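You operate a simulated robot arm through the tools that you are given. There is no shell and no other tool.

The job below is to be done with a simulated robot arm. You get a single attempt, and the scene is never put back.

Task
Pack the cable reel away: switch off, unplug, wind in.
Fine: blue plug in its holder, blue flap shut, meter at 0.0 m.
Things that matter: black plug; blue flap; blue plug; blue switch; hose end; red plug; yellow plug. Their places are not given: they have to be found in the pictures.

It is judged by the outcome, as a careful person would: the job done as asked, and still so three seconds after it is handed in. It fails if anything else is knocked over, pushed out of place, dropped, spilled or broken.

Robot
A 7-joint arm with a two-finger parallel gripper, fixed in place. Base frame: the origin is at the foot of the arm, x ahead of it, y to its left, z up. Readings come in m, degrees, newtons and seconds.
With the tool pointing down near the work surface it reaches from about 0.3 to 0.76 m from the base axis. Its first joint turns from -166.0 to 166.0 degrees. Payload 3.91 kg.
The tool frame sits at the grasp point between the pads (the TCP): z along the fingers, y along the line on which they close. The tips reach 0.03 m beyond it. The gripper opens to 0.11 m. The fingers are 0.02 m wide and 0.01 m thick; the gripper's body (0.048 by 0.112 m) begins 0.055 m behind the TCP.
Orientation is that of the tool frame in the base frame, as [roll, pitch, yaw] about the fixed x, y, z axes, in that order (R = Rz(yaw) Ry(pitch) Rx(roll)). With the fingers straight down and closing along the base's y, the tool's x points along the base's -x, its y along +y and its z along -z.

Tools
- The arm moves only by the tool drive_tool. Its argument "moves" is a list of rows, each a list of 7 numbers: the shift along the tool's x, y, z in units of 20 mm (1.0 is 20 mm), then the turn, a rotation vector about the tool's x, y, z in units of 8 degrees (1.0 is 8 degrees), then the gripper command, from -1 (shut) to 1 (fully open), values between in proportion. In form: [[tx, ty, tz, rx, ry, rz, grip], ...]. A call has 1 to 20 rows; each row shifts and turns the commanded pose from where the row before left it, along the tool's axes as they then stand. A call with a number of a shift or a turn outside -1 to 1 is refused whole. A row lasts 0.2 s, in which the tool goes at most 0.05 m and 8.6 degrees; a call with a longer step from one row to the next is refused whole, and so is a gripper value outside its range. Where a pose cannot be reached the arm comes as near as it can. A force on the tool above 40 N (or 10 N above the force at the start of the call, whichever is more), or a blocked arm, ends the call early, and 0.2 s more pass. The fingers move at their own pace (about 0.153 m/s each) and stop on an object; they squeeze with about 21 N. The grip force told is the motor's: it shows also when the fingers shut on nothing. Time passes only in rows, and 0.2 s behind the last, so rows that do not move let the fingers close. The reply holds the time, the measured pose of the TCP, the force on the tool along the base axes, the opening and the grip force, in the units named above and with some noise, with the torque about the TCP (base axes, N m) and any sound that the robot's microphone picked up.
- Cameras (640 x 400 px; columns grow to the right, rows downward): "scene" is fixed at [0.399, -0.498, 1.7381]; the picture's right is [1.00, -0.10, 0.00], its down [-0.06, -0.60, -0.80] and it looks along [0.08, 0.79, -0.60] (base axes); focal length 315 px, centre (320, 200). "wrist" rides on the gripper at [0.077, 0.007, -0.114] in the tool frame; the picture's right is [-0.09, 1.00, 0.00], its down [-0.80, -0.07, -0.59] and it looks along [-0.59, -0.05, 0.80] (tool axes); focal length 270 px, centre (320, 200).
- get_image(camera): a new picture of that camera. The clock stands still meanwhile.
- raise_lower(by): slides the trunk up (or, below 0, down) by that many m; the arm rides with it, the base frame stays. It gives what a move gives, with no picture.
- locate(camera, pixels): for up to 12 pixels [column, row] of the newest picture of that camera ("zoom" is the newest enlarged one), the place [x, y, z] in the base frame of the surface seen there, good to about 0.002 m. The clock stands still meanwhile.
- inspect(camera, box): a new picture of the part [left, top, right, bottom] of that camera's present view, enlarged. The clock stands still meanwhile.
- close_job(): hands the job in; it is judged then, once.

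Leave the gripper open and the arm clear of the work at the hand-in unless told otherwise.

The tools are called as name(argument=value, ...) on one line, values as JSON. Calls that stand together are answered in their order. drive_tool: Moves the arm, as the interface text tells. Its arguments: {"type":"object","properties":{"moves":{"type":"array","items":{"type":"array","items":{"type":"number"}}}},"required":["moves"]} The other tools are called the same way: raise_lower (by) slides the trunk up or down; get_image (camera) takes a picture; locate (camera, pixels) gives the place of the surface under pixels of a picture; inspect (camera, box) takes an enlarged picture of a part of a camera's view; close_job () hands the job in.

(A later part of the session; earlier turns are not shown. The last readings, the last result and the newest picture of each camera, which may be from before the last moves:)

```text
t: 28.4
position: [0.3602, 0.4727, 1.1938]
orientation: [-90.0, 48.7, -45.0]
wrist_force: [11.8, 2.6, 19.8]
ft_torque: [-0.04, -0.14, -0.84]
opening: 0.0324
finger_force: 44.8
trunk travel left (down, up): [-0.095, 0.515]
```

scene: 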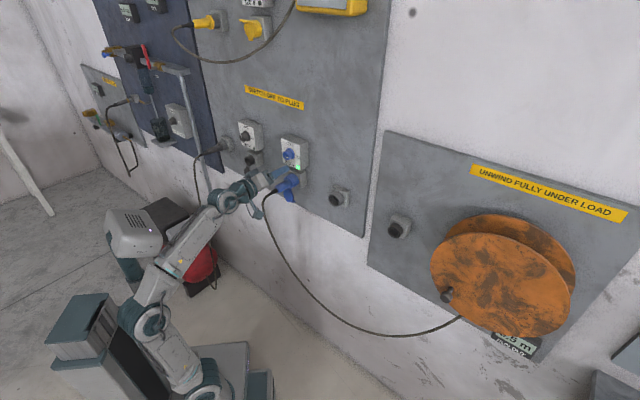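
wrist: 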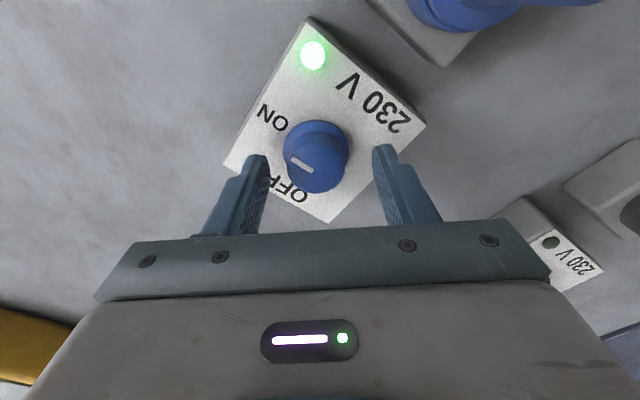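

Gripped (opening 0.032). There's a sideways load of ~20 N from being slightly off-centre; I'll shift to centre and turn the first 45° counter-clockwise.

drive_tool(moves=[[-0.05, -0.14, 0, 0, 0, 0, -1], [0, 0, 0, 0, 0, -0.9, -1], [0, 0, 0, 0, 0, -0.9, -1], [0, 0, 0, 0, 0, -0.9, -1]])

get_image(camera="wrist")

```text
t: 29.4
position: [0.3615, 0.473, 1.1941]
orientation: [-90.3, 27.0, -45.3]
wrist_force: [-6.4, -17.9, -22.0]
ft_torque: [-0.51, 0.47, 0.13]
opening: 0.0328
finger_force: 44.8
trunk travel left (down, up): [-0.095, 0.515]
```

```text
taken
```

wrist: 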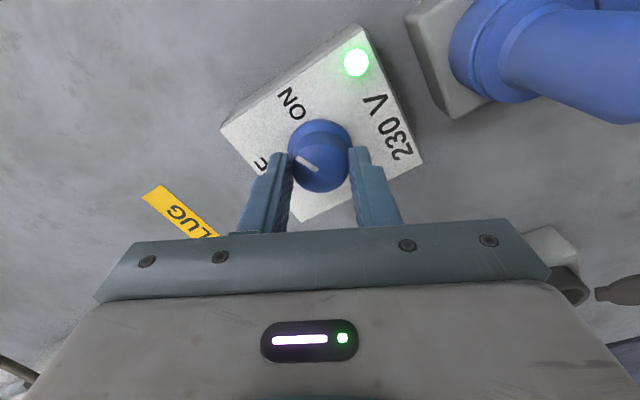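

The knob is turning with the gripper. Continuing with a tiny re-centring.

drive_tool(moves=[[0.05, 0.04, -0.03, 0, 0, -0.9, -1], [0, 0, 0, 0, 0, -0.9, -1], [0, 0, 0, 0, 0, -0.9, -1], [0, 0, 0, 0, 0, -0.9, -1]])

get_image(camera="wrist")

```text
t: 30.4
position: [0.3616, 0.4727, 1.1947]
orientation: [-90.1, -1.8, -45.1]
wrist_force: [1.1, -6.2, -12.3]
ft_torque: [-0.25, 0.24, -0.27]
opening: 0.0327
finger_force: 44.8
trunk travel left (down, up): [-0.095, 0.515]
```

```text
taken
```

wrist: 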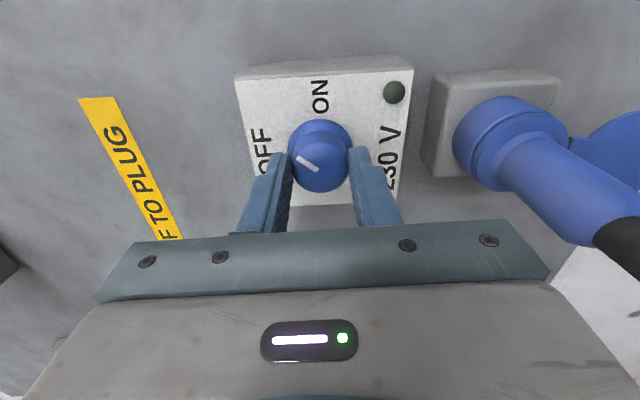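

The lamp has gone dark. Finishing the quarter turn to OFF (~40° more).

drive_tool(moves=[[0, 0.03, 0, 0, 0, -0.95, -1], [0, 0, 0, 0, 0, -0.95, -1], [0, 0, 0, 0, 0, -0.95, -1], [0, 0, 0, 0, 0, -0.95, -1], [0, 0, 0, 0, 0, -0.95, -1]])

get_image(camera="wrist")

```text
t: 31.6
position: [0.3605, 0.4732, 1.1948]
orientation: [-90.0, -39.8, -45.1]
wrist_force: [4.6, 2.8, 7.4]
ft_torque: [-0.08, 0.09, 0.49]
opening: 0.0328
finger_force: 45.3
trunk travel left (down, up): [-0.095, 0.515]
```

```text
taken
```

wrist: 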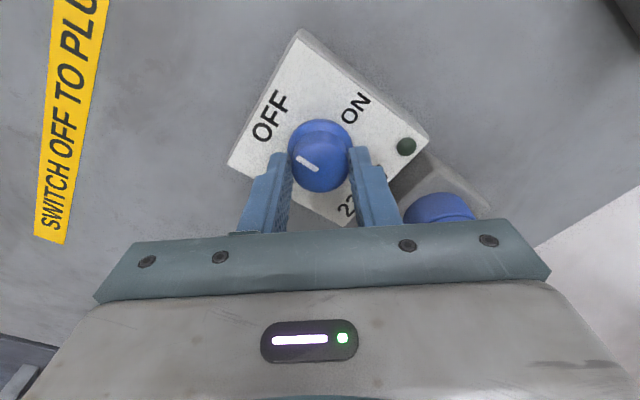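

The mark points to OFF, lamp dark. Releasing and backing off.

drive_tool(moves=[[0, 0, 0, 0, 0, 0, 0.1], [0, 0, 0, 0, 0, 0, 0.1], [0, 0, -0.8, 0, 0, 0, 0.1], [0, 0, -0.9, 0, 0, 0, 0.1], [0, 0, -0.9, 0, 0, 0, 0.1], [0, 0, -0.9, 0, 0, 0, 0.1]])

get_image(camera="wrist")

get_image(camera="scene")

```text
t: 33.0
position: [0.3119, 0.4236, 1.1939]
orientation: [-90.2, -39.7, -45.1]
wrist_force: [0.3, 0.2, 0.4]
ft_torque: [-0.01, -0.03, 0.03]
opening: 0.0607
finger_force: 0.0
trunk travel left (down, up): [-0.095, 0.515]
```

```text
taken
```

wrist: 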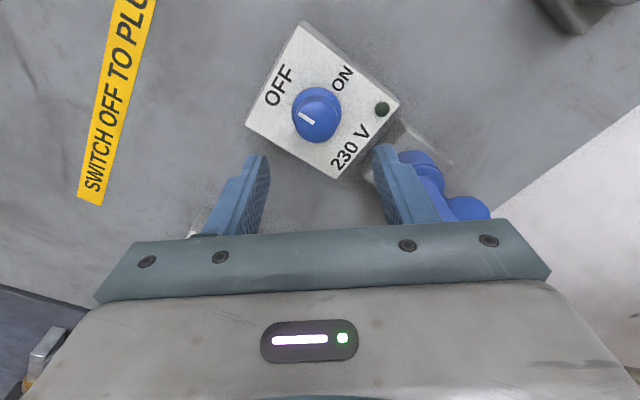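

```text
taken
```

scene: 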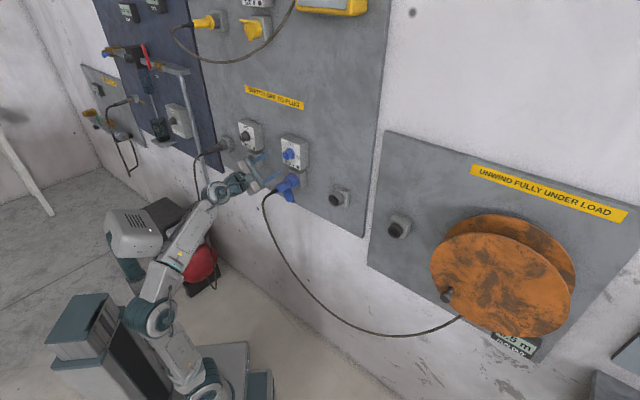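

Next: the plug. Rolling the wrist back (about +130°) well in front of the panel, opening wider.

drive_tool(moves=[[0, 0, -0.4, 0, 0, 0.9, 0.1], [0, 0, -0.4, 0, 0, 0.9, 0.1], [0, 0, 0, 0, 0, 0.9, 0.1], [0, 0, 0, 0, 0, 0.9, 0.1], [0, 0, 0, 0, 0, 0.9, 0.1], [0, 0, 0, 0, 0, 0.9, 0.1], [0, 0, 0, 0, 0, 0.9, 0.1], [0, 0, 0, 0, 0, 0.9, 0.1], [0, 0, 0, 0, 0, 0.9, 0.1], [0, 0, 0, 0, 0, 0.9, 0.1], [0, 0, 0, 0, 0, 0.9, 0.1], [0, 0, 0, 0, 0, 0.9, 0.1], [0, 0, 0, 0, 0, 0.9, 0.1], [0, 0, 0, 0, 0, 0.9, 0.1], [0, 0, 0, 0, 0, 0.9, 0.1], [0, 0, 0, 0, 0, 0.9, 0.1]])

get_image(camera="scene")

```text
t: 36.6
position: [0.345, 0.4033, 1.1785]
orientation: [-101.3, 77.5, -58.4]
wrist_force: [-0.8, -0.3, 0.4]
ft_torque: [0.02, -0.02, -0.02]
opening: 0.0604
finger_force: 0.1
trunk travel left (down, up): [-0.095, 0.515]
stopped in row 16: the arm was blocked; the commanded pose is now the measured one
```

```text
taken
```

scene: 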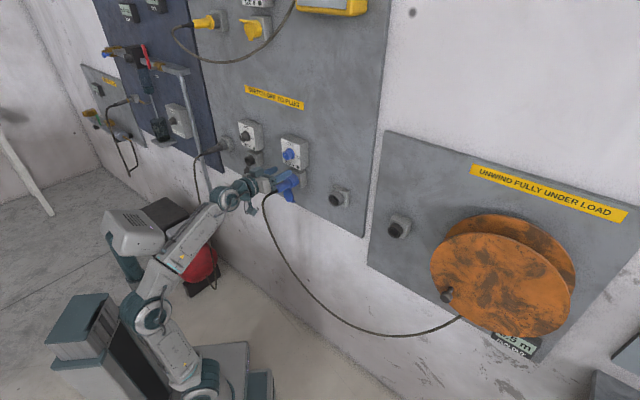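

The roll limit again, just short. I'll raise, tilt down to 45° first (which relieves that joint), then finish the roll.

drive_tool(moves=[[-1, 0, -0.5, 0, 0, 0, 0.1], [-1, 0, -0.5, 0, 0, 0, 0.1], [0, 0, 0, -0.203, 0.915, 0, 0.1], [0, 0, 0, -0.203, 0.915, 0, 0.1], [0, 0, 0, -0.203, 0.915, 0, 0.1], [0, 0, 0, -0.203, 0.915, 0, 0.1], [0, 0, 0, -0.203, 0.915, 0, 0.1], [0, 0, 0, -0.203, 0.915, 0, 0.1], [0, 0, 0, 0, 0, 0.75, 0.1], [0, 0, 0, 0, 0, 0.75, 0.1]])

get_image(camera="wrist")

get_image(camera="scene")

```text
t: 38.8
position: [0.2963, 0.3951, 1.155]
orientation: [-179.6, 46.4, -136.3]
wrist_force: [0.7, 0.6, 1.0]
ft_torque: [-0.05, -0.02, -0.02]
opening: 0.0606
finger_force: 0.1
out of reach, approached as far as the arm can: row 6, 7, 8
trunk travel left (down, up): [-0.095, 0.515]
```

```text
taken
```

wrist: 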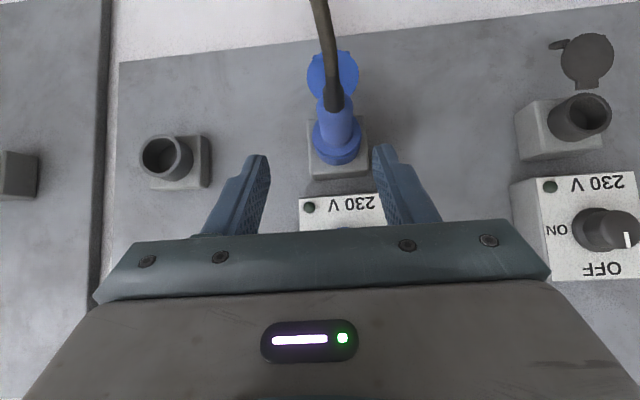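

```text
taken
```

scene: 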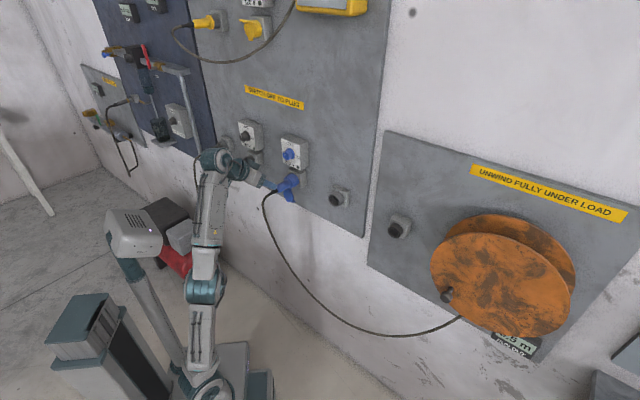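

Tilt and roll are good now, but the arm is close to fully stretched. Raising the trunk 0.1 m for reach.

raise_lower(by=0.1)

drive_tool(moves=[[0.7, 0, 0.35, 0, 0, 0, 0.3], [0.7, 0, 0.35, 0, 0, 0, 0.3], [0.7, 0, 0.35, 0, 0, 0, 0.3]])

get_image(camera="wrist")

```text
t: 40.1
position: [0.296, 0.3954, 1.2568]
orientation: [-179.7, 46.3, -136.2]
wrist_force: [0.1, -0.7, -0.4]
ft_torque: [0.0, -0.01, -0.01]
opening: 0.0604
finger_force: 0.2
trunk travel left (down, up): [-0.195, 0.415]
```

```text
t: 40.9
position: [0.2869, 0.3862, 1.2123]
orientation: [-179.6, 46.4, -136.2]
wrist_force: [0.3, 0.9, 0.1]
ft_torque: [-0.01, 0.0, -0.03]
opening: 0.0713
finger_force: 0.0
trunk travel left (down, up): [-0.195, 0.415]
```

```text
taken
```

wrist: 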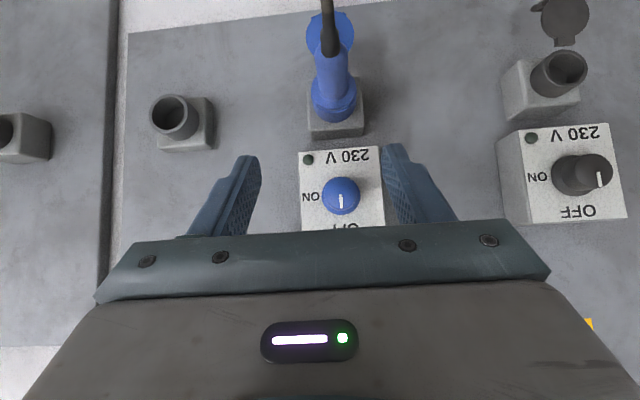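

The switch mark points straight to OFF, like the black one. Now measuring the plug and holder from this near-frontal view.

inspect(camera="wrist", box=[280, 0, 400, 150])

locate(camera="zoom", pixels=[[320, 60], [322, 120], [300, 150], [335, 180], [325, 220], [290, 180], [365, 180], [330, 250], [330, 285], [395, 290], [270, 290], [330, 330]])

inspect(camera="wrist", box=[130, 70, 240, 170])

locate(camera="zoom", pixels=[[225, 120], [310, 120], [265, 108], [330, 170], [255, 230], [390, 290], [200, 270], [265, 150]])

```text
2.67 times, centred on (340, 75) of wrist
```

zoom: 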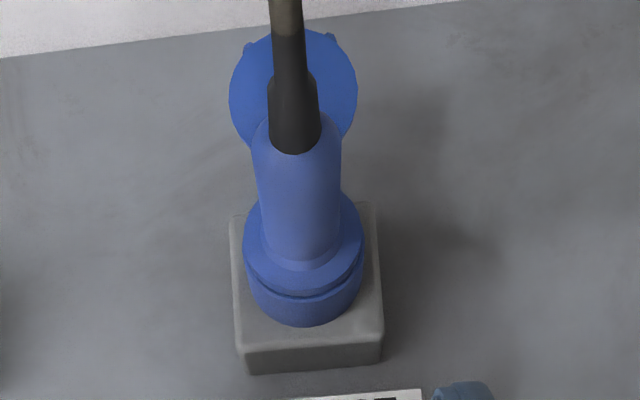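

```text
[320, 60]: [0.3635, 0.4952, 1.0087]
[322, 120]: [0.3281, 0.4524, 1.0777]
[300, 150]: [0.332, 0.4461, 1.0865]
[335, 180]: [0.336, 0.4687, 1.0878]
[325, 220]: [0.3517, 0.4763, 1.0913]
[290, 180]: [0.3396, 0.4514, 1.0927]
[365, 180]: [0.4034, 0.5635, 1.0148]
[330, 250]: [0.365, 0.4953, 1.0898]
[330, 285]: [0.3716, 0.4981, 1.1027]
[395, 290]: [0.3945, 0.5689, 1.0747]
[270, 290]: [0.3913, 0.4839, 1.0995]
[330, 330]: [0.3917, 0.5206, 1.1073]
```

```text
4.00 times, centred on (185, 120) of wrist
```

zoom: 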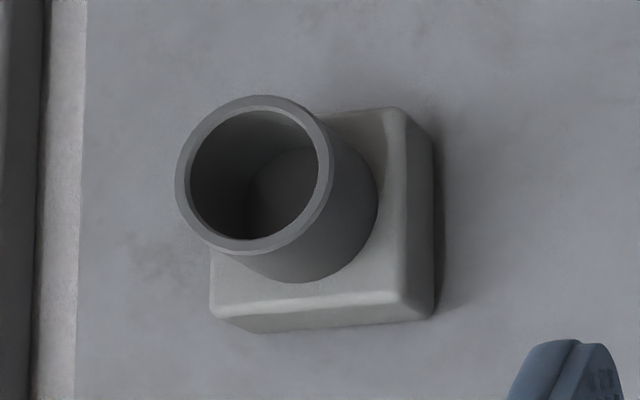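

```text
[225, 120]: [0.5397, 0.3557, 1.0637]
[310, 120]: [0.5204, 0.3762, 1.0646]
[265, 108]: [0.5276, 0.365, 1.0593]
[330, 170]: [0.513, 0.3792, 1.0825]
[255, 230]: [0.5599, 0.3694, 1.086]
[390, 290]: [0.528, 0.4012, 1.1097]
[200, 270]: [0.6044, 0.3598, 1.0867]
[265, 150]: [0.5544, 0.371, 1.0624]
```

Plug axis: u≈-0.081, z≈1.079, body radius ~15 mm, from s≈0.545 to 0.60. Now the holder rim.

locate(camera="zoom", pixels=[[182, 175], [327, 175], [255, 102], [255, 244], [205, 122], [205, 228], [308, 125], [306, 226], [255, 175], [350, 200], [300, 270]])

```text
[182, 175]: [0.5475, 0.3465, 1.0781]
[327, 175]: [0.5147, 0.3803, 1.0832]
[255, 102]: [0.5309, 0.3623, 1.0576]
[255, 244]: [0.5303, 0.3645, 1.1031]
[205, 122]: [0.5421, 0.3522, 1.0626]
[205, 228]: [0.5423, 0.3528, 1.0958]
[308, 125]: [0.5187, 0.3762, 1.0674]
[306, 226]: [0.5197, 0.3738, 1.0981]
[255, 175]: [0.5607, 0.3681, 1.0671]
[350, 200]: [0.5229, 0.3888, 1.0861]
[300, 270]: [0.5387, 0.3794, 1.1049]
```

Holder axis: u≈0.1185, z≈1.0805, rim at s≈0.632. Moving to a pre-grasp above and behind the plug.

drive_tool(moves=[[0.325, 0.108, 0.877, -0.11, 0, -0.1, 0.1], [0.325, 0.108, 0.877, 0, 0, 0, 0.1], [0.325, 0.108, 0.877, 0, 0, 0, 0.1], [0.325, 0.108, 0.877, 0, 0, 0, 0.1], [0.325, 0.108, 0.877, 0, 0, 0, 0.1]])

get_image(camera="wrist")

inspect(camera="scene", box=[200, 120, 360, 220])

```text
t: 42.1
position: [0.3084, 0.4215, 1.1266]
orientation: [-179.6, 46.3, -135.0]
wrist_force: [0.0, 0.6, -0.7]
ft_torque: [-0.02, -0.03, -0.02]
opening: 0.0605
finger_force: 0.1
trunk travel left (down, up): [-0.195, 0.415]
```

```text
taken
```

wrist: 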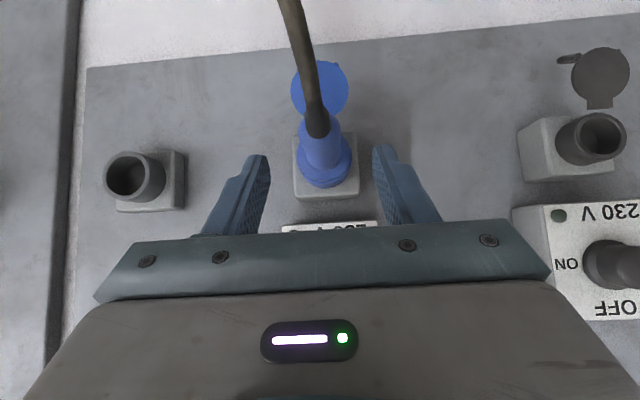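

```text
4.00 times, centred on (280, 170) of scene
```

zoom: 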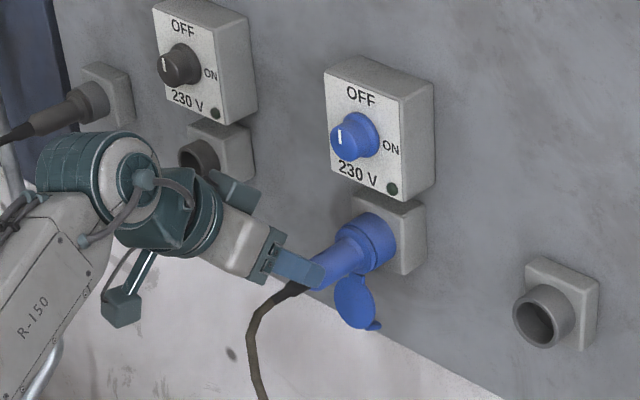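

Well centred on the plug. Advancing 70 mm along the fingers, then checking.

drive_tool(moves=[[0, 0, 0.875, 0, 0, 0, 0.1], [0, 0, 0.875, 0, 0, 0, 0.1], [0, 0, 0.875, 0, 0, 0, 0.1], [0, 0, 0.875, 0, 0, 0, 0.1]])

get_image(camera="wrist")

inspect(camera="scene", box=[220, 140, 340, 220])

```text
t: 43.1
position: [0.3437, 0.456, 1.0792]
orientation: [-179.6, 46.3, -135.1]
wrist_force: [0.0, -0.7, -0.7]
ft_torque: [0.02, -0.01, 0.03]
opening: 0.0602
finger_force: 0.0
trunk travel left (down, up): [-0.195, 0.415]
```

```text
taken
```

wrist: 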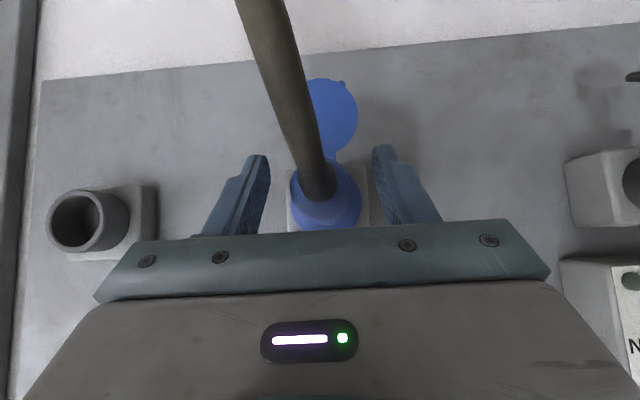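

```text
5.00 times, centred on (280, 180) of scene
```

zoom: 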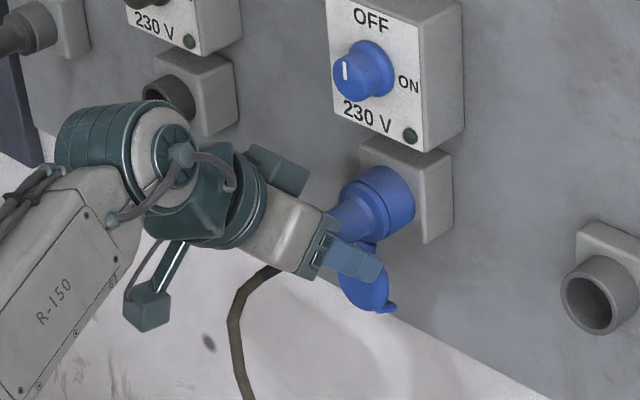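

Fingers straddle the plug with no contact. Closing.

drive_tool(moves=[[0, 0, 0, 0, 0, 0, -0.4], [0, 0, 0, 0, 0, 0, -0.6], [0, 0, 0, 0, 0, 0, -1], [0, 0, 0, 0, 0, 0, -1]])

get_image(camera="wrist")

```text
t: 44.1
position: [0.3452, 0.4567, 1.0797]
orientation: [-179.6, 46.3, -134.9]
wrist_force: [-0.7, 1.0, -0.8]
ft_torque: [-0.03, 0.0, 0.05]
opening: 0.0296
finger_force: 21.0
trunk travel left (down, up): [-0.195, 0.415]
```

```text
taken
```

wrist: 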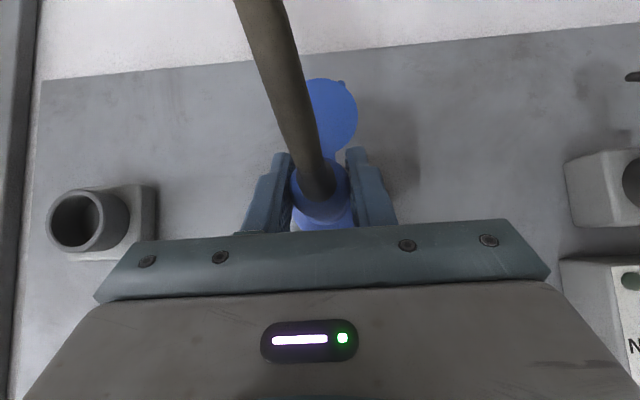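

Plug held (opening 0.0296). Pulling straight out from the panel.

drive_tool(moves=[[0.17, 0, -0.18, 0, 0, 0, -1], [0.35, 0, -0.36, 0, 0, 0, -1], [0.35, 0, -0.36, 0, 0, 0, -1]])

get_image(camera="wrist")

inspect(camera="scene", box=[220, 140, 340, 220])

```text
t: 44.9
position: [0.3265, 0.4396, 1.0775]
orientation: [-179.5, 46.4, -135.0]
wrist_force: [1.0, 0.4, 0.5]
ft_torque: [-0.04, 0.04, 0.01]
opening: 0.0292
finger_force: 21.0
trunk travel left (down, up): [-0.195, 0.415]
```

```text
taken
```

wrist: 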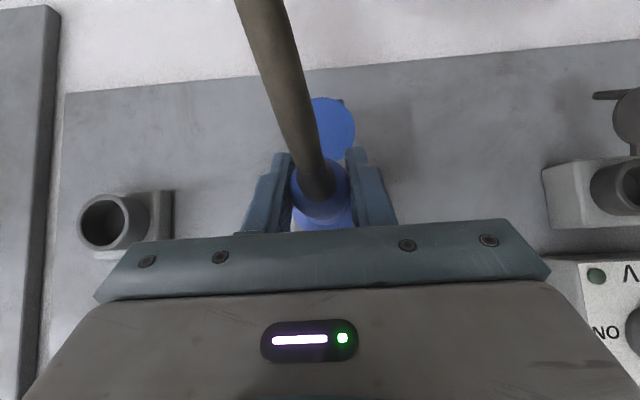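

```text
5.00 times, centred on (280, 180) of scene
```

zoom: 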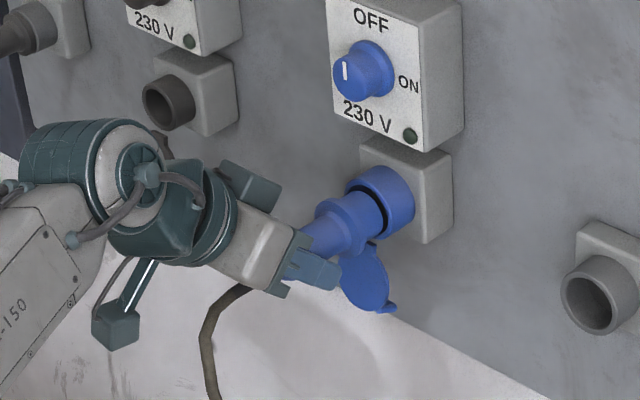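

The plug is sliding out. Continuing to pull until it's fully clear.

drive_tool(moves=[[0.53, 0, -0.58, 0, 0, 0, -1], [0.53, 0, -0.58, 0, 0, 0, -1], [0.53, 0, -0.58, 0, 0, 0, -1], [0.53, 0, -0.58, 0, 0, 0, -1]])

get_image(camera="wrist")

inspect(camera="scene", box=[220, 140, 340, 220])

```text
t: 45.9
position: [0.2819, 0.3962, 1.0796]
orientation: [-179.6, 46.3, -135.0]
wrist_force: [0.6, -1.0, -1.2]
ft_torque: [-0.06, 0.03, 0.01]
opening: 0.0294
finger_force: 21.0
trunk travel left (down, up): [-0.195, 0.415]
```

```text
taken
```

wrist: 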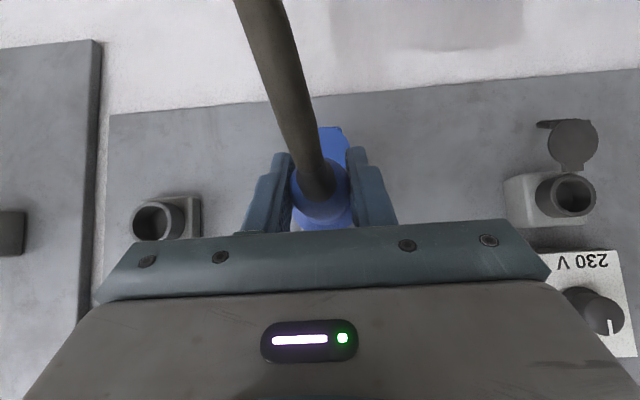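

```text
5.00 times, centred on (280, 180) of scene
```

zoom: 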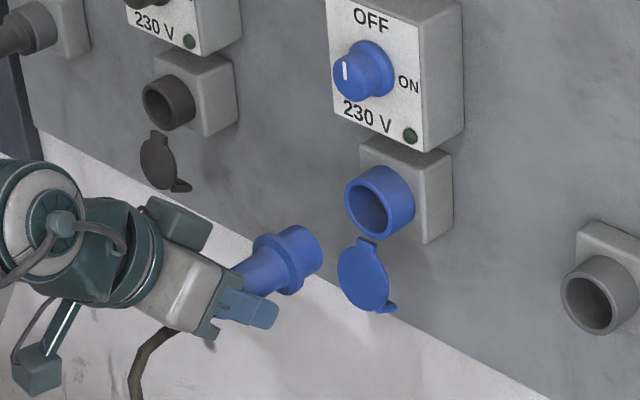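

Plug is free. Measuring plug flange/nose and the socket rim to compute the insertion offset.

locate(camera="zoom", pixels=[[275, 240], [290, 270], [262, 275], [305, 232], [312, 255], [370, 172], [350, 205], [380, 235], [405, 190], [360, 275], [365, 245], [388, 308]])

```text
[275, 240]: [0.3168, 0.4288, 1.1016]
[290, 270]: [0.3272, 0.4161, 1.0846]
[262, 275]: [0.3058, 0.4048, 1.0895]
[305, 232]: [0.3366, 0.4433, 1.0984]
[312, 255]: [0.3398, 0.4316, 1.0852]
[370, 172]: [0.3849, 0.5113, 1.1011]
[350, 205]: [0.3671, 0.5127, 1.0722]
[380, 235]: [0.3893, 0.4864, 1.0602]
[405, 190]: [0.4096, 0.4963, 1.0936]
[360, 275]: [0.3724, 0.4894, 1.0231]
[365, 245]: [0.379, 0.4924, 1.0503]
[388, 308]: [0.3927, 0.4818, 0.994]
```

Flange face is ~52 mm ahead of the TCP; seated in the holder means TCP s≈0.58. Moving the plug sideways to in front of the holder.

drive_tool(moves=[[0, -0.9, 0, 0, 0, 0, -1], [0, -0.91, 0, 0, 0, 0, -1], [0, -0.91, 0, 0, 0, 0, -1], [0, -0.91, 0, 0, 0, 0, -1], [0, -0.91, 0, 0, 0, 0, -1], [0, -0.91, 0, 0, 0, 0, -1], [0, -0.91, 0, 0, 0, 0, -1], [0, -0.91, 0, 0, 0, 0, -1], [0, -0.91, 0, 0, 0, 0, -1], [0, -0.91, 0, 0, 0, 0, -1], [0, -0.91, 0, 0, 0, 0, -1]])

get_image(camera="wrist")

inspect(camera="scene", box=[270, 150, 390, 230])

```text
t: 48.3
position: [0.4238, 0.2522, 1.0809]
orientation: [-179.7, 46.2, -135.0]
wrist_force: [-0.4, 0.2, -0.7]
ft_torque: [-0.04, 0.02, -0.01]
opening: 0.0294
finger_force: 21.4
trunk travel left (down, up): [-0.195, 0.415]
```

```text
taken
```

wrist: 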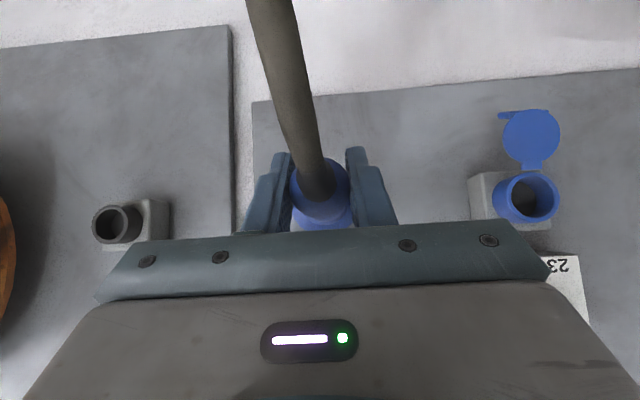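

```text
5.00 times, centred on (330, 190) of scene
```

zoom: 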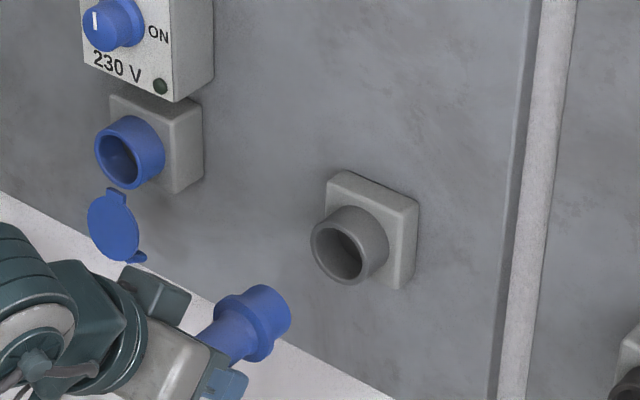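

Locating the socket rim in the same way as the holder rim, to cross-check the lateral shift needed.

inspect(camera="wrist", box=[480, 150, 580, 250])

locate(camera="zoom", pixels=[[375, 190], [382, 180], [385, 195], [255, 190], [310, 100], [310, 280], [375, 150], [370, 240], [300, 285], [265, 230], [250, 170]])

```text
4.00 times, centred on (530, 200) of wrist
```

zoom: 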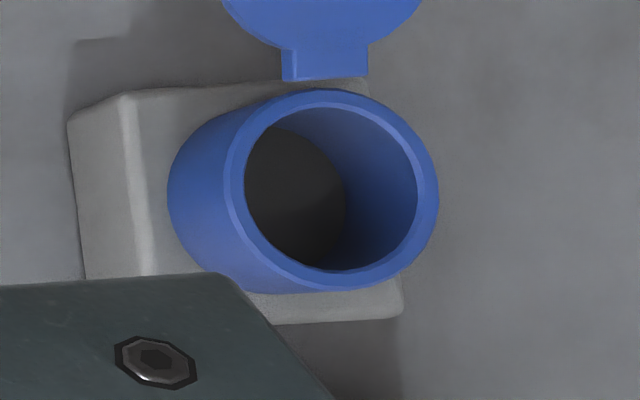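

```text
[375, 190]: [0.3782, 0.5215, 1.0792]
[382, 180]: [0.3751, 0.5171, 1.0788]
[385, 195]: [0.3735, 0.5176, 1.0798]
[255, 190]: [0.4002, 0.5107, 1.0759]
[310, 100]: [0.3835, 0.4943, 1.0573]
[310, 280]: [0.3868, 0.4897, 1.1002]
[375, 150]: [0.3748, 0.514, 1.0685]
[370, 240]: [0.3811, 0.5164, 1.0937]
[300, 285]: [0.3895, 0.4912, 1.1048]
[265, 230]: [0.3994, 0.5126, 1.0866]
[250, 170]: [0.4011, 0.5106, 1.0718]
```

locate(camera="zoom", pixels=[[235, 185], [428, 190], [330, 97], [330, 281], [265, 118], [398, 118], [395, 260], [262, 258]])

```text
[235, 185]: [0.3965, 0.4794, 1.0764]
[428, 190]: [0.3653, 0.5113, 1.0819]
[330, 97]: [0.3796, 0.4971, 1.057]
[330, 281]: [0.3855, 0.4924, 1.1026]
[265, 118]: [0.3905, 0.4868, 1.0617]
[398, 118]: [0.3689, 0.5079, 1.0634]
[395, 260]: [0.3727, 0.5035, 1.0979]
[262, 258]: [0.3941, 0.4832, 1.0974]
```

Socket axis u=-0.0808, z=1.0798; holder axis u≈0.1183, z≈1.0806. Plug sits centred in the fingers at u=0.1213, so I shift by -2.8 mm and advance toward the rim.

drive_tool(moves=[[-0.53, 0.14, 0.56, 0, 0, 0, -1], [-0.53, 0, 0.56, 0, 0, 0, -1], [-0.53, 0, 0.56, 0, 0, 0, -1], [-0.4, 0, 0.42, 0, 0, 0, -1]])

get_image(camera="wrist")

inspect(camera="scene", box=[300, 165, 372, 213])

```text
t: 49.3
position: [0.4631, 0.2971, 1.0818]
orientation: [-179.6, 46.3, -135.0]
wrist_force: [-0.2, 0.2, -1.7]
ft_torque: [-0.04, 0.04, 0.04]
opening: 0.0294
finger_force: 21.6
trunk travel left (down, up): [-0.195, 0.415]
```

```text
taken
```

wrist: 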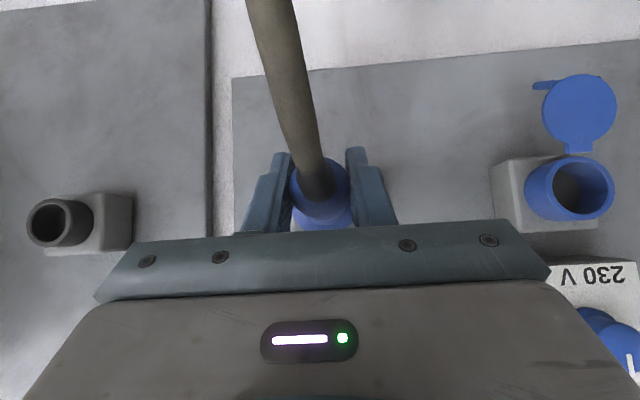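

```text
8.33 times, centred on (336, 189) of scene
```

zoom: 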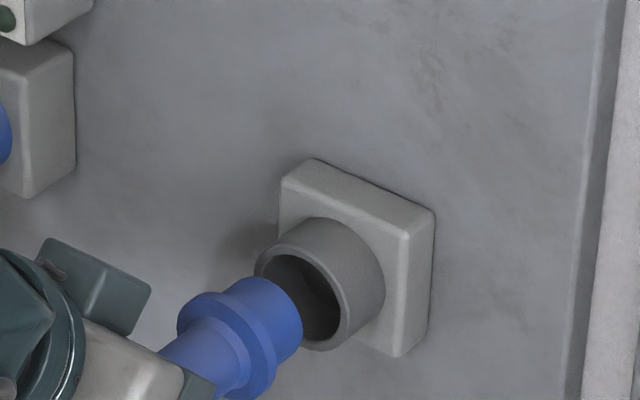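

Nose is at the mouth. Checking nose versus rim positions before pushing.

locate(camera="zoom", pixels=[[255, 282], [275, 300], [290, 330], [285, 350], [240, 290], [215, 300], [255, 345], [265, 365], [262, 262], [300, 225], [345, 330]])

```text
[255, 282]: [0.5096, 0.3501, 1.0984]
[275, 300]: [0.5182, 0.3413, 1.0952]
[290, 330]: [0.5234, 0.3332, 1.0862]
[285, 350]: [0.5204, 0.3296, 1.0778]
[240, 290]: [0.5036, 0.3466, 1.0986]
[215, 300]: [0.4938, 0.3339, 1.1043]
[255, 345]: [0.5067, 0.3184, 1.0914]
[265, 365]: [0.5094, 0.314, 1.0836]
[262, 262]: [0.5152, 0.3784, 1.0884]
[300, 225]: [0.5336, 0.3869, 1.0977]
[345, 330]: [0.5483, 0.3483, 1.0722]
```

Nose axis (u≈0.117, z≈1.080) is within ~1 mm of the holder axis. Pushing in.

drive_tool(moves=[[-0.35, -0.05, 0.36, 0, 0, 0, -1], [-0.35, 0, 0.36, 0, 0, 0, -1], [-0.35, 0, 0.36, 0, 0, 0, -1]])

inspect(camera="scene", box=[300, 165, 372, 213])

```text
t: 50.1
position: [0.4841, 0.3161, 1.0814]
orientation: [-179.5, 46.3, -135.0]
wrist_force: [0.7, 1.2, -3.2]
ft_torque: [-0.18, 0.21, -0.02]
opening: 0.0294
finger_force: 21.1
trunk travel left (down, up): [-0.195, 0.415]
```

```text
8.33 times, centred on (336, 189) of scene
```

zoom: 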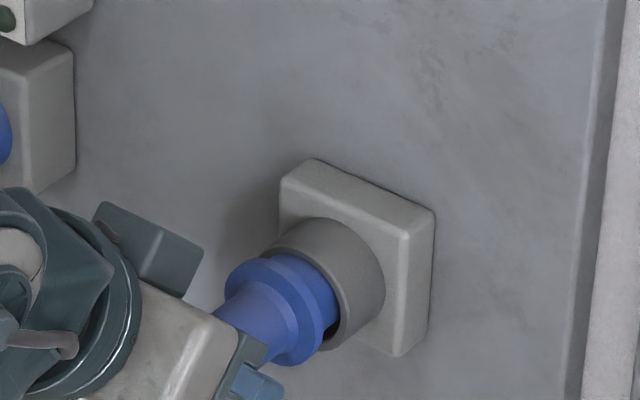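

Going in cleanly. Pushing the last ~15 mm until the flange seats.

drive_tool(moves=[[-0.26, 0, 0.27, 0, 0, 0, -1], [-0.26, 0, 0.27, 0, 0, 0, -1]])

inspect(camera="scene", box=[300, 165, 372, 213])

```text
t: 50.7
position: [0.4947, 0.327, 1.0821]
orientation: [-179.6, 46.4, -135.1]
wrist_force: [-5.8, -8.4, -2.7]
ft_torque: [0.01, 0.08, 0.18]
opening: 0.0296
finger_force: 21.0
trunk travel left (down, up): [-0.195, 0.415]
```

```text
8.33 times, centred on (336, 189) of scene
```

zoom: 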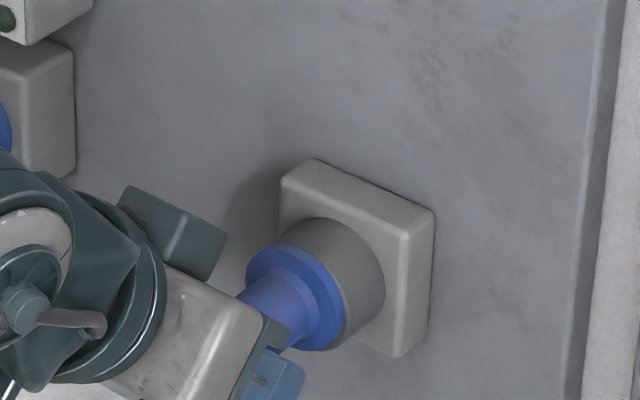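

Force of ~10 N shows the flange is against the rim. A small extra push, then release and back away along the fingers.

drive_tool(moves=[[-0.1, 0, 0.1, 0, 0, 0, -1], [0, 0, 0, 0, 0, 0, -1]])

drive_tool(moves=[[0.05, 0, -0.05, 0, 0, 0, -1], [0, 0, 0, 0, 0, 0, -0.2], [0, 0, 0, 0, 0, 0, 0.1], [0, 0, 0, 0, 0, 0, 0.1], [0, 0, -0.8, 0, 0, 0, 0.1], [0, 0, -0.9, 0, 0, 0, 0.1], [0, 0, -0.9, 0, 0, 0, 0.1], [0, 0, -0.9, 0, 0, 0, 0.1], [0, 0, -0.9, 0, 0, 0, 0.1]])

inspect(camera="scene", box=[260, 140, 380, 220])

get_image(camera="wrist")

```text
t: 51.3
position: [0.4959, 0.3264, 1.0818]
orientation: [-179.5, 46.4, -135.1]
wrist_force: [-14.8, -16.6, -5.5]
ft_torque: [0.01, 0.06, 0.25]
opening: 0.0297
finger_force: 21.1
trunk travel left (down, up): [-0.195, 0.415]
```

```text
t: 53.3
position: [0.4514, 0.2835, 1.1408]
orientation: [-179.6, 46.3, -135.0]
wrist_force: [-0.1, -0.2, 0.3]
ft_torque: [-0.01, 0.02, 0.02]
opening: 0.0609
finger_force: 0.0
trunk travel left (down, up): [-0.195, 0.415]
```

```text
5.00 times, centred on (320, 180) of scene
```

zoom: 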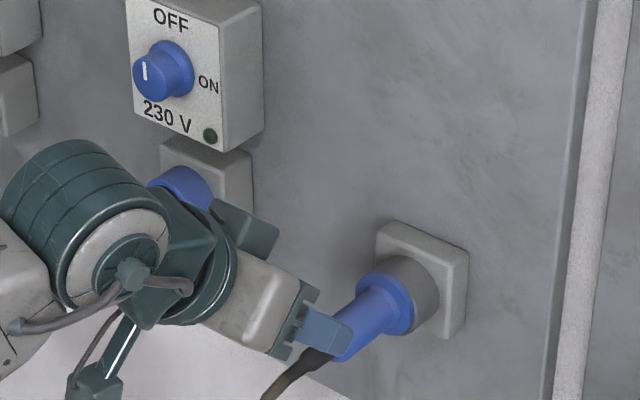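

```text
taken
```

wrist: 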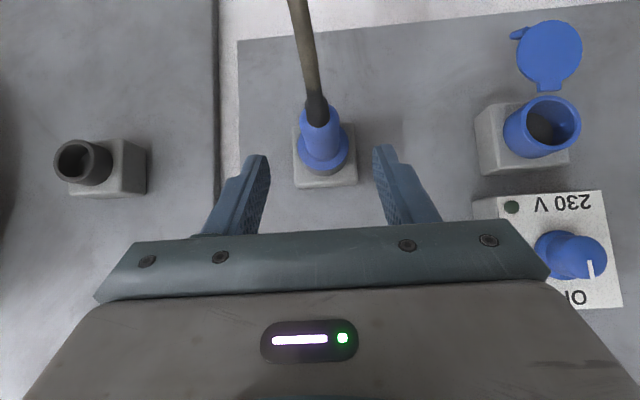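

The plug is seated in its holder with the flange against the collar. Now the flap: moving back left in front of the socket at a clear height.

drive_tool(moves=[[0, 0.91, -0.5, 0, 0, 0, 0.3], [0, 0.91, 0, 0, 0, 0, 0.3], [0, 0.91, 0, 0, 0, 0, 0.3], [0, 0.91, 0, 0, 0, 0, 0.3], [0, 0.91, 0, 0, 0, 0, 0.3], [0, 0.91, 0, 0, 0, 0, 0.3], [0, 0.91, 0, 0, 0, 0, 0.3], [0, 0.91, 0, 0, 0, 0, 0.3], [0, 0.91, 0, 0, 0, 0, 0.3], [0, 0.91, 0, 0, 0, 0, 0.3], [0, 0.9, 0, 0, 0, 0, 0.3]])

get_image(camera="wrist")

inspect(camera="scene", box=[240, 140, 380, 240])

```text
t: 55.7
position: [0.3056, 0.4197, 1.1491]
orientation: [-179.6, 46.2, -135.0]
wrist_force: [-0.1, -1.0, 1.0]
ft_torque: [0.01, -0.03, 0.01]
opening: 0.0715
finger_force: 0.1
trunk travel left (down, up): [-0.195, 0.415]
```

```text
taken
```

wrist: 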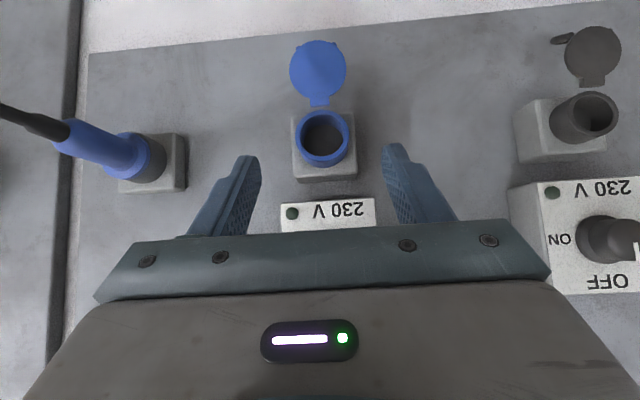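

```text
4.00 times, centred on (310, 190) of scene
```

zoom: 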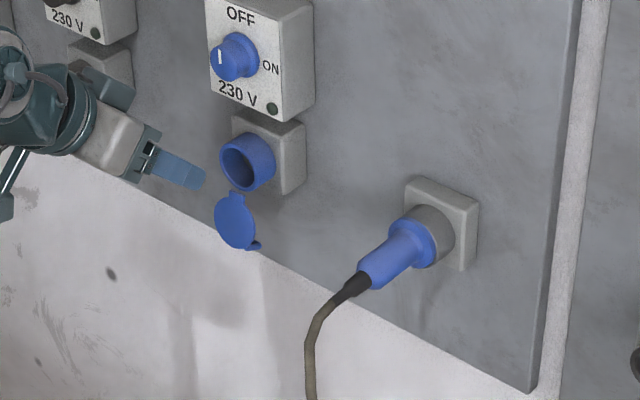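

Now a clear view of socket and flap; measuring the flap disc and hinge accurately.

inspect(camera="wrist", box=[270, 25, 370, 185])

locate(camera="zoom", pixels=[[304, 62], [250, 105], [375, 105], [310, 105], [310, 150], [315, 175], [315, 195], [340, 195], [290, 195], [330, 60], [260, 70], [320, 205]])

```text
2.50 times, centred on (320, 105) of wrist
```

zoom: 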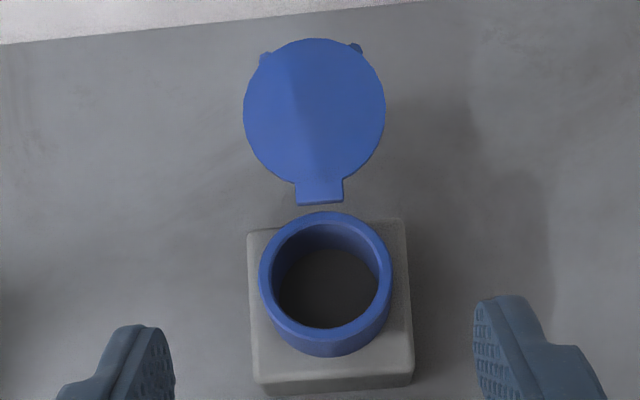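

```text
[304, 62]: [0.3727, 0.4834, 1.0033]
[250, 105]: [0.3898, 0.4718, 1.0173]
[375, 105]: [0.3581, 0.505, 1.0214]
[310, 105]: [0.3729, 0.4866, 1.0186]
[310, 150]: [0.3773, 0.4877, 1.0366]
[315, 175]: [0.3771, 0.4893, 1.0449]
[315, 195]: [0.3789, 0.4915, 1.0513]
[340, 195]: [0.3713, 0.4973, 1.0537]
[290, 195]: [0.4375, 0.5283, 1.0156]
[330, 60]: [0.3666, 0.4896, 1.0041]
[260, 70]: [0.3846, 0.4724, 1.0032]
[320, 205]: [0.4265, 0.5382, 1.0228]
```

Disc: centre u≈-0.0815, z≈1.021, radius ~26 mm; hinge at s≈0.617, z≈1.050. I'll straddle the disc with the fingers and pinch it by its side edges.

drive_tool(moves=[[0.62, 0.04, 0.5, 0, 0, 0, 0.3], [0.62, 0, 0.5, 0, 0, 0, 0.3], [0, 0, 0.85, 0, 0, 0, 0.3], [0, 0, 0.85, 0, 0, 0, 0.3], [0, 0, 0.85, 0, 0, 0, 0.3], [0, 0, 0.85, 0, 0, 0, 0.3], [0, 0, 0.85, 0, 0, 0, 0.3]])

get_image(camera="wrist")

inspect(camera="scene", box=[240, 150, 340, 220])

```text
t: 57.3
position: [0.3458, 0.4622, 1.0572]
orientation: [-179.6, 46.3, -135.0]
wrist_force: [-0.4, 0.1, -0.2]
ft_torque: [0.0, -0.03, -0.02]
opening: 0.0716
finger_force: 0.1
trunk travel left (down, up): [-0.195, 0.415]
```

```text
taken
```

wrist: 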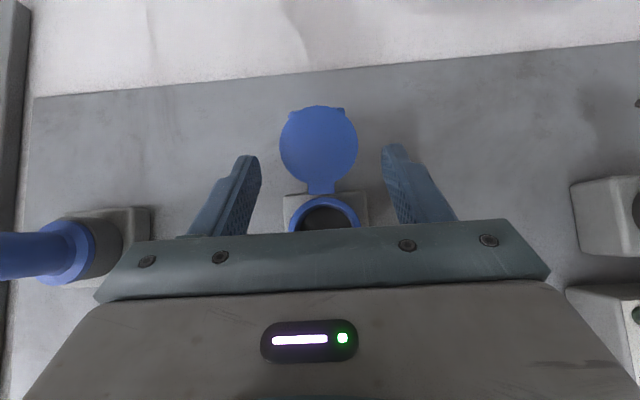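

```text
5.71 times, centred on (290, 185) of scene
```

zoom: 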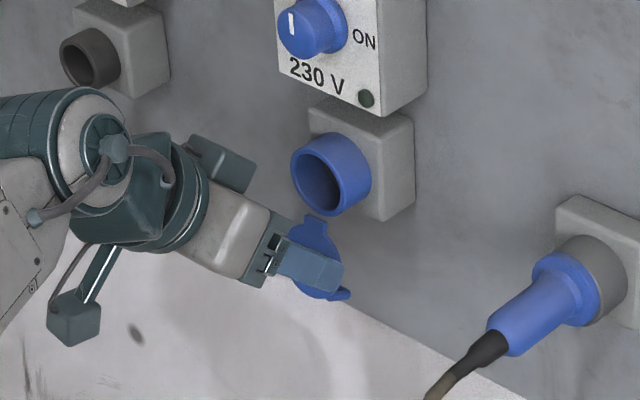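

Two more small steps forward, then close on the disc edges.

drive_tool(moves=[[-0.03, 0, 0.84, 0, 0, 0, 0.3], [-0.03, 0, 0.84, 0, 0, 0, 0.3]])

drive_tool(moves=[[0, 0, 0, 0, 0, 0, 0.05], [0, 0, 0, 0, 0, 0, -0.1], [0, 0, 0, 0, 0, 0, -0.3], [0, 0, 0, 0, 0, 0, -0.3]])

get_image(camera="wrist")

inspect(camera="scene", box=[240, 150, 340, 220])

```text
t: 57.9
position: [0.3649, 0.4777, 1.0353]
orientation: [-179.6, 46.3, -134.9]
wrist_force: [0.3, -0.5, -0.1]
ft_torque: [-0.01, 0.01, 0.01]
opening: 0.0715
finger_force: 0.1
trunk travel left (down, up): [-0.195, 0.415]
```

```text
t: 58.9
position: [0.3651, 0.4786, 1.036]
orientation: [-179.5, 46.3, -135.0]
wrist_force: [0.4, -0.1, -0.8]
ft_torque: [-0.07, -0.05, -0.05]
opening: 0.0521
finger_force: 45.2
trunk travel left (down, up): [-0.195, 0.415]
```

```text
taken
```

wrist: 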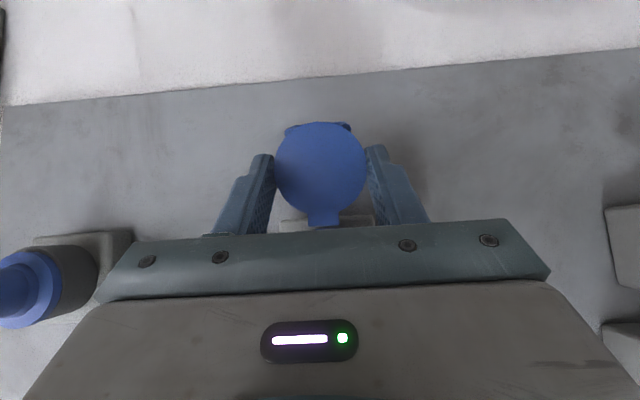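

```text
5.71 times, centred on (290, 185) of scene
```

zoom: 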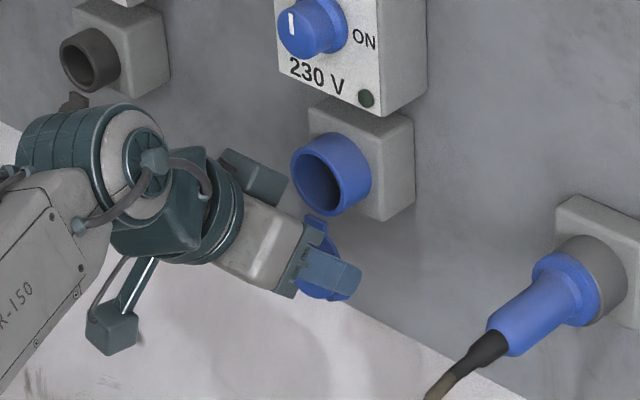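

Holding the disc by its edges (opening 0.052). Now sweeping it along its hinge arc, first three steps outward.

drive_tool(moves=[[0.09, 0, -0.21, 0, 0, 0, -0.3], [0.09, 0, -0.21, 0, 0, 0, -0.3], [0.02, 0, -0.26, 0, 0, 0, -0.3], [0.02, 0, -0.26, 0, 0, 0, -0.3], [-0.07, 0, -0.25, 0, 0, 0, -0.3], [-0.07, 0, -0.25, 0, 0, 0, -0.3]])

get_image(camera="wrist")

inspect(camera="scene", box=[240, 150, 340, 220])

```text
t: 60.3
position: [0.3476, 0.4637, 1.0557]
orientation: [-179.8, 46.6, -134.8]
wrist_force: [-0.6, 0.7, -0.2]
ft_torque: [0.02, 0.01, 0.03]
opening: 0.0381
finger_force: 0.1
trunk travel left (down, up): [-0.195, 0.415]
```

```text
taken
```

wrist: 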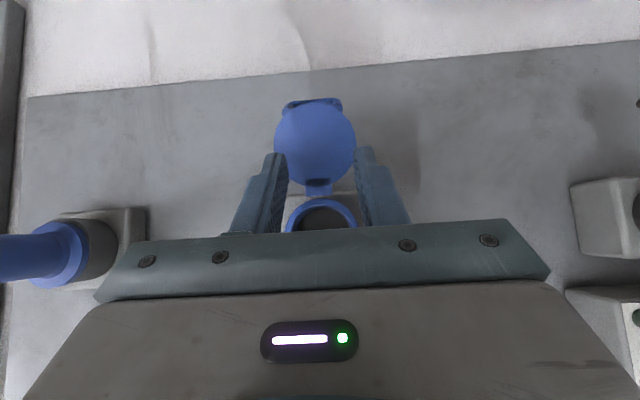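

```text
5.71 times, centred on (290, 185) of scene
```

zoom: 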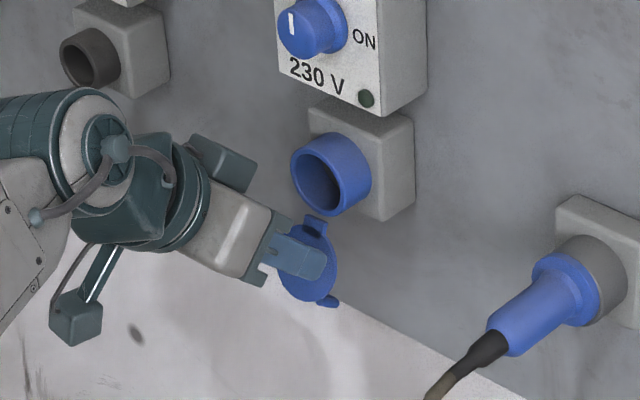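

The pinch slipped off, but the flap may have swung outward. Measuring its current tilt.

inspect(camera="wrist", box=[250, 80, 390, 230])

locate(camera="zoom", pixels=[[310, 90], [310, 130], [310, 180], [310, 220], [310, 250], [310, 280], [250, 150], [380, 150], [300, 65], [355, 65]])

```text
2.67 times, centred on (320, 155) of wrist
```

zoom: 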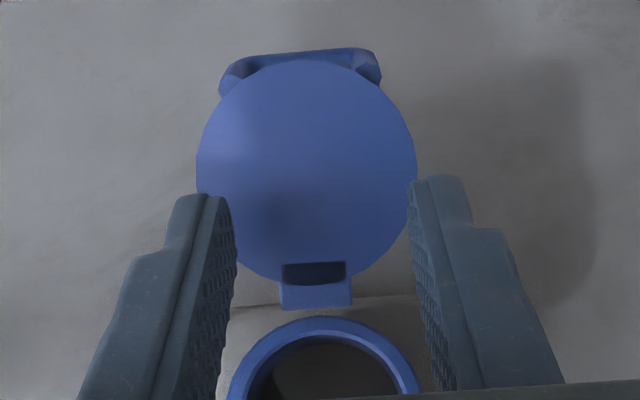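

```text
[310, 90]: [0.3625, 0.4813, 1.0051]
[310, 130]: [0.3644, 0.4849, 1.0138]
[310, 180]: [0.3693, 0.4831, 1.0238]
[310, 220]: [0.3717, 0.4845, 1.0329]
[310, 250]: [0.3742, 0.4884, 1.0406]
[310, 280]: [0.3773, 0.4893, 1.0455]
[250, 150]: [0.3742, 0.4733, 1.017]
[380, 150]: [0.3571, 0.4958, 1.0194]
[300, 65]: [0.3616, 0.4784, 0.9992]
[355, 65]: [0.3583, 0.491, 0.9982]
```

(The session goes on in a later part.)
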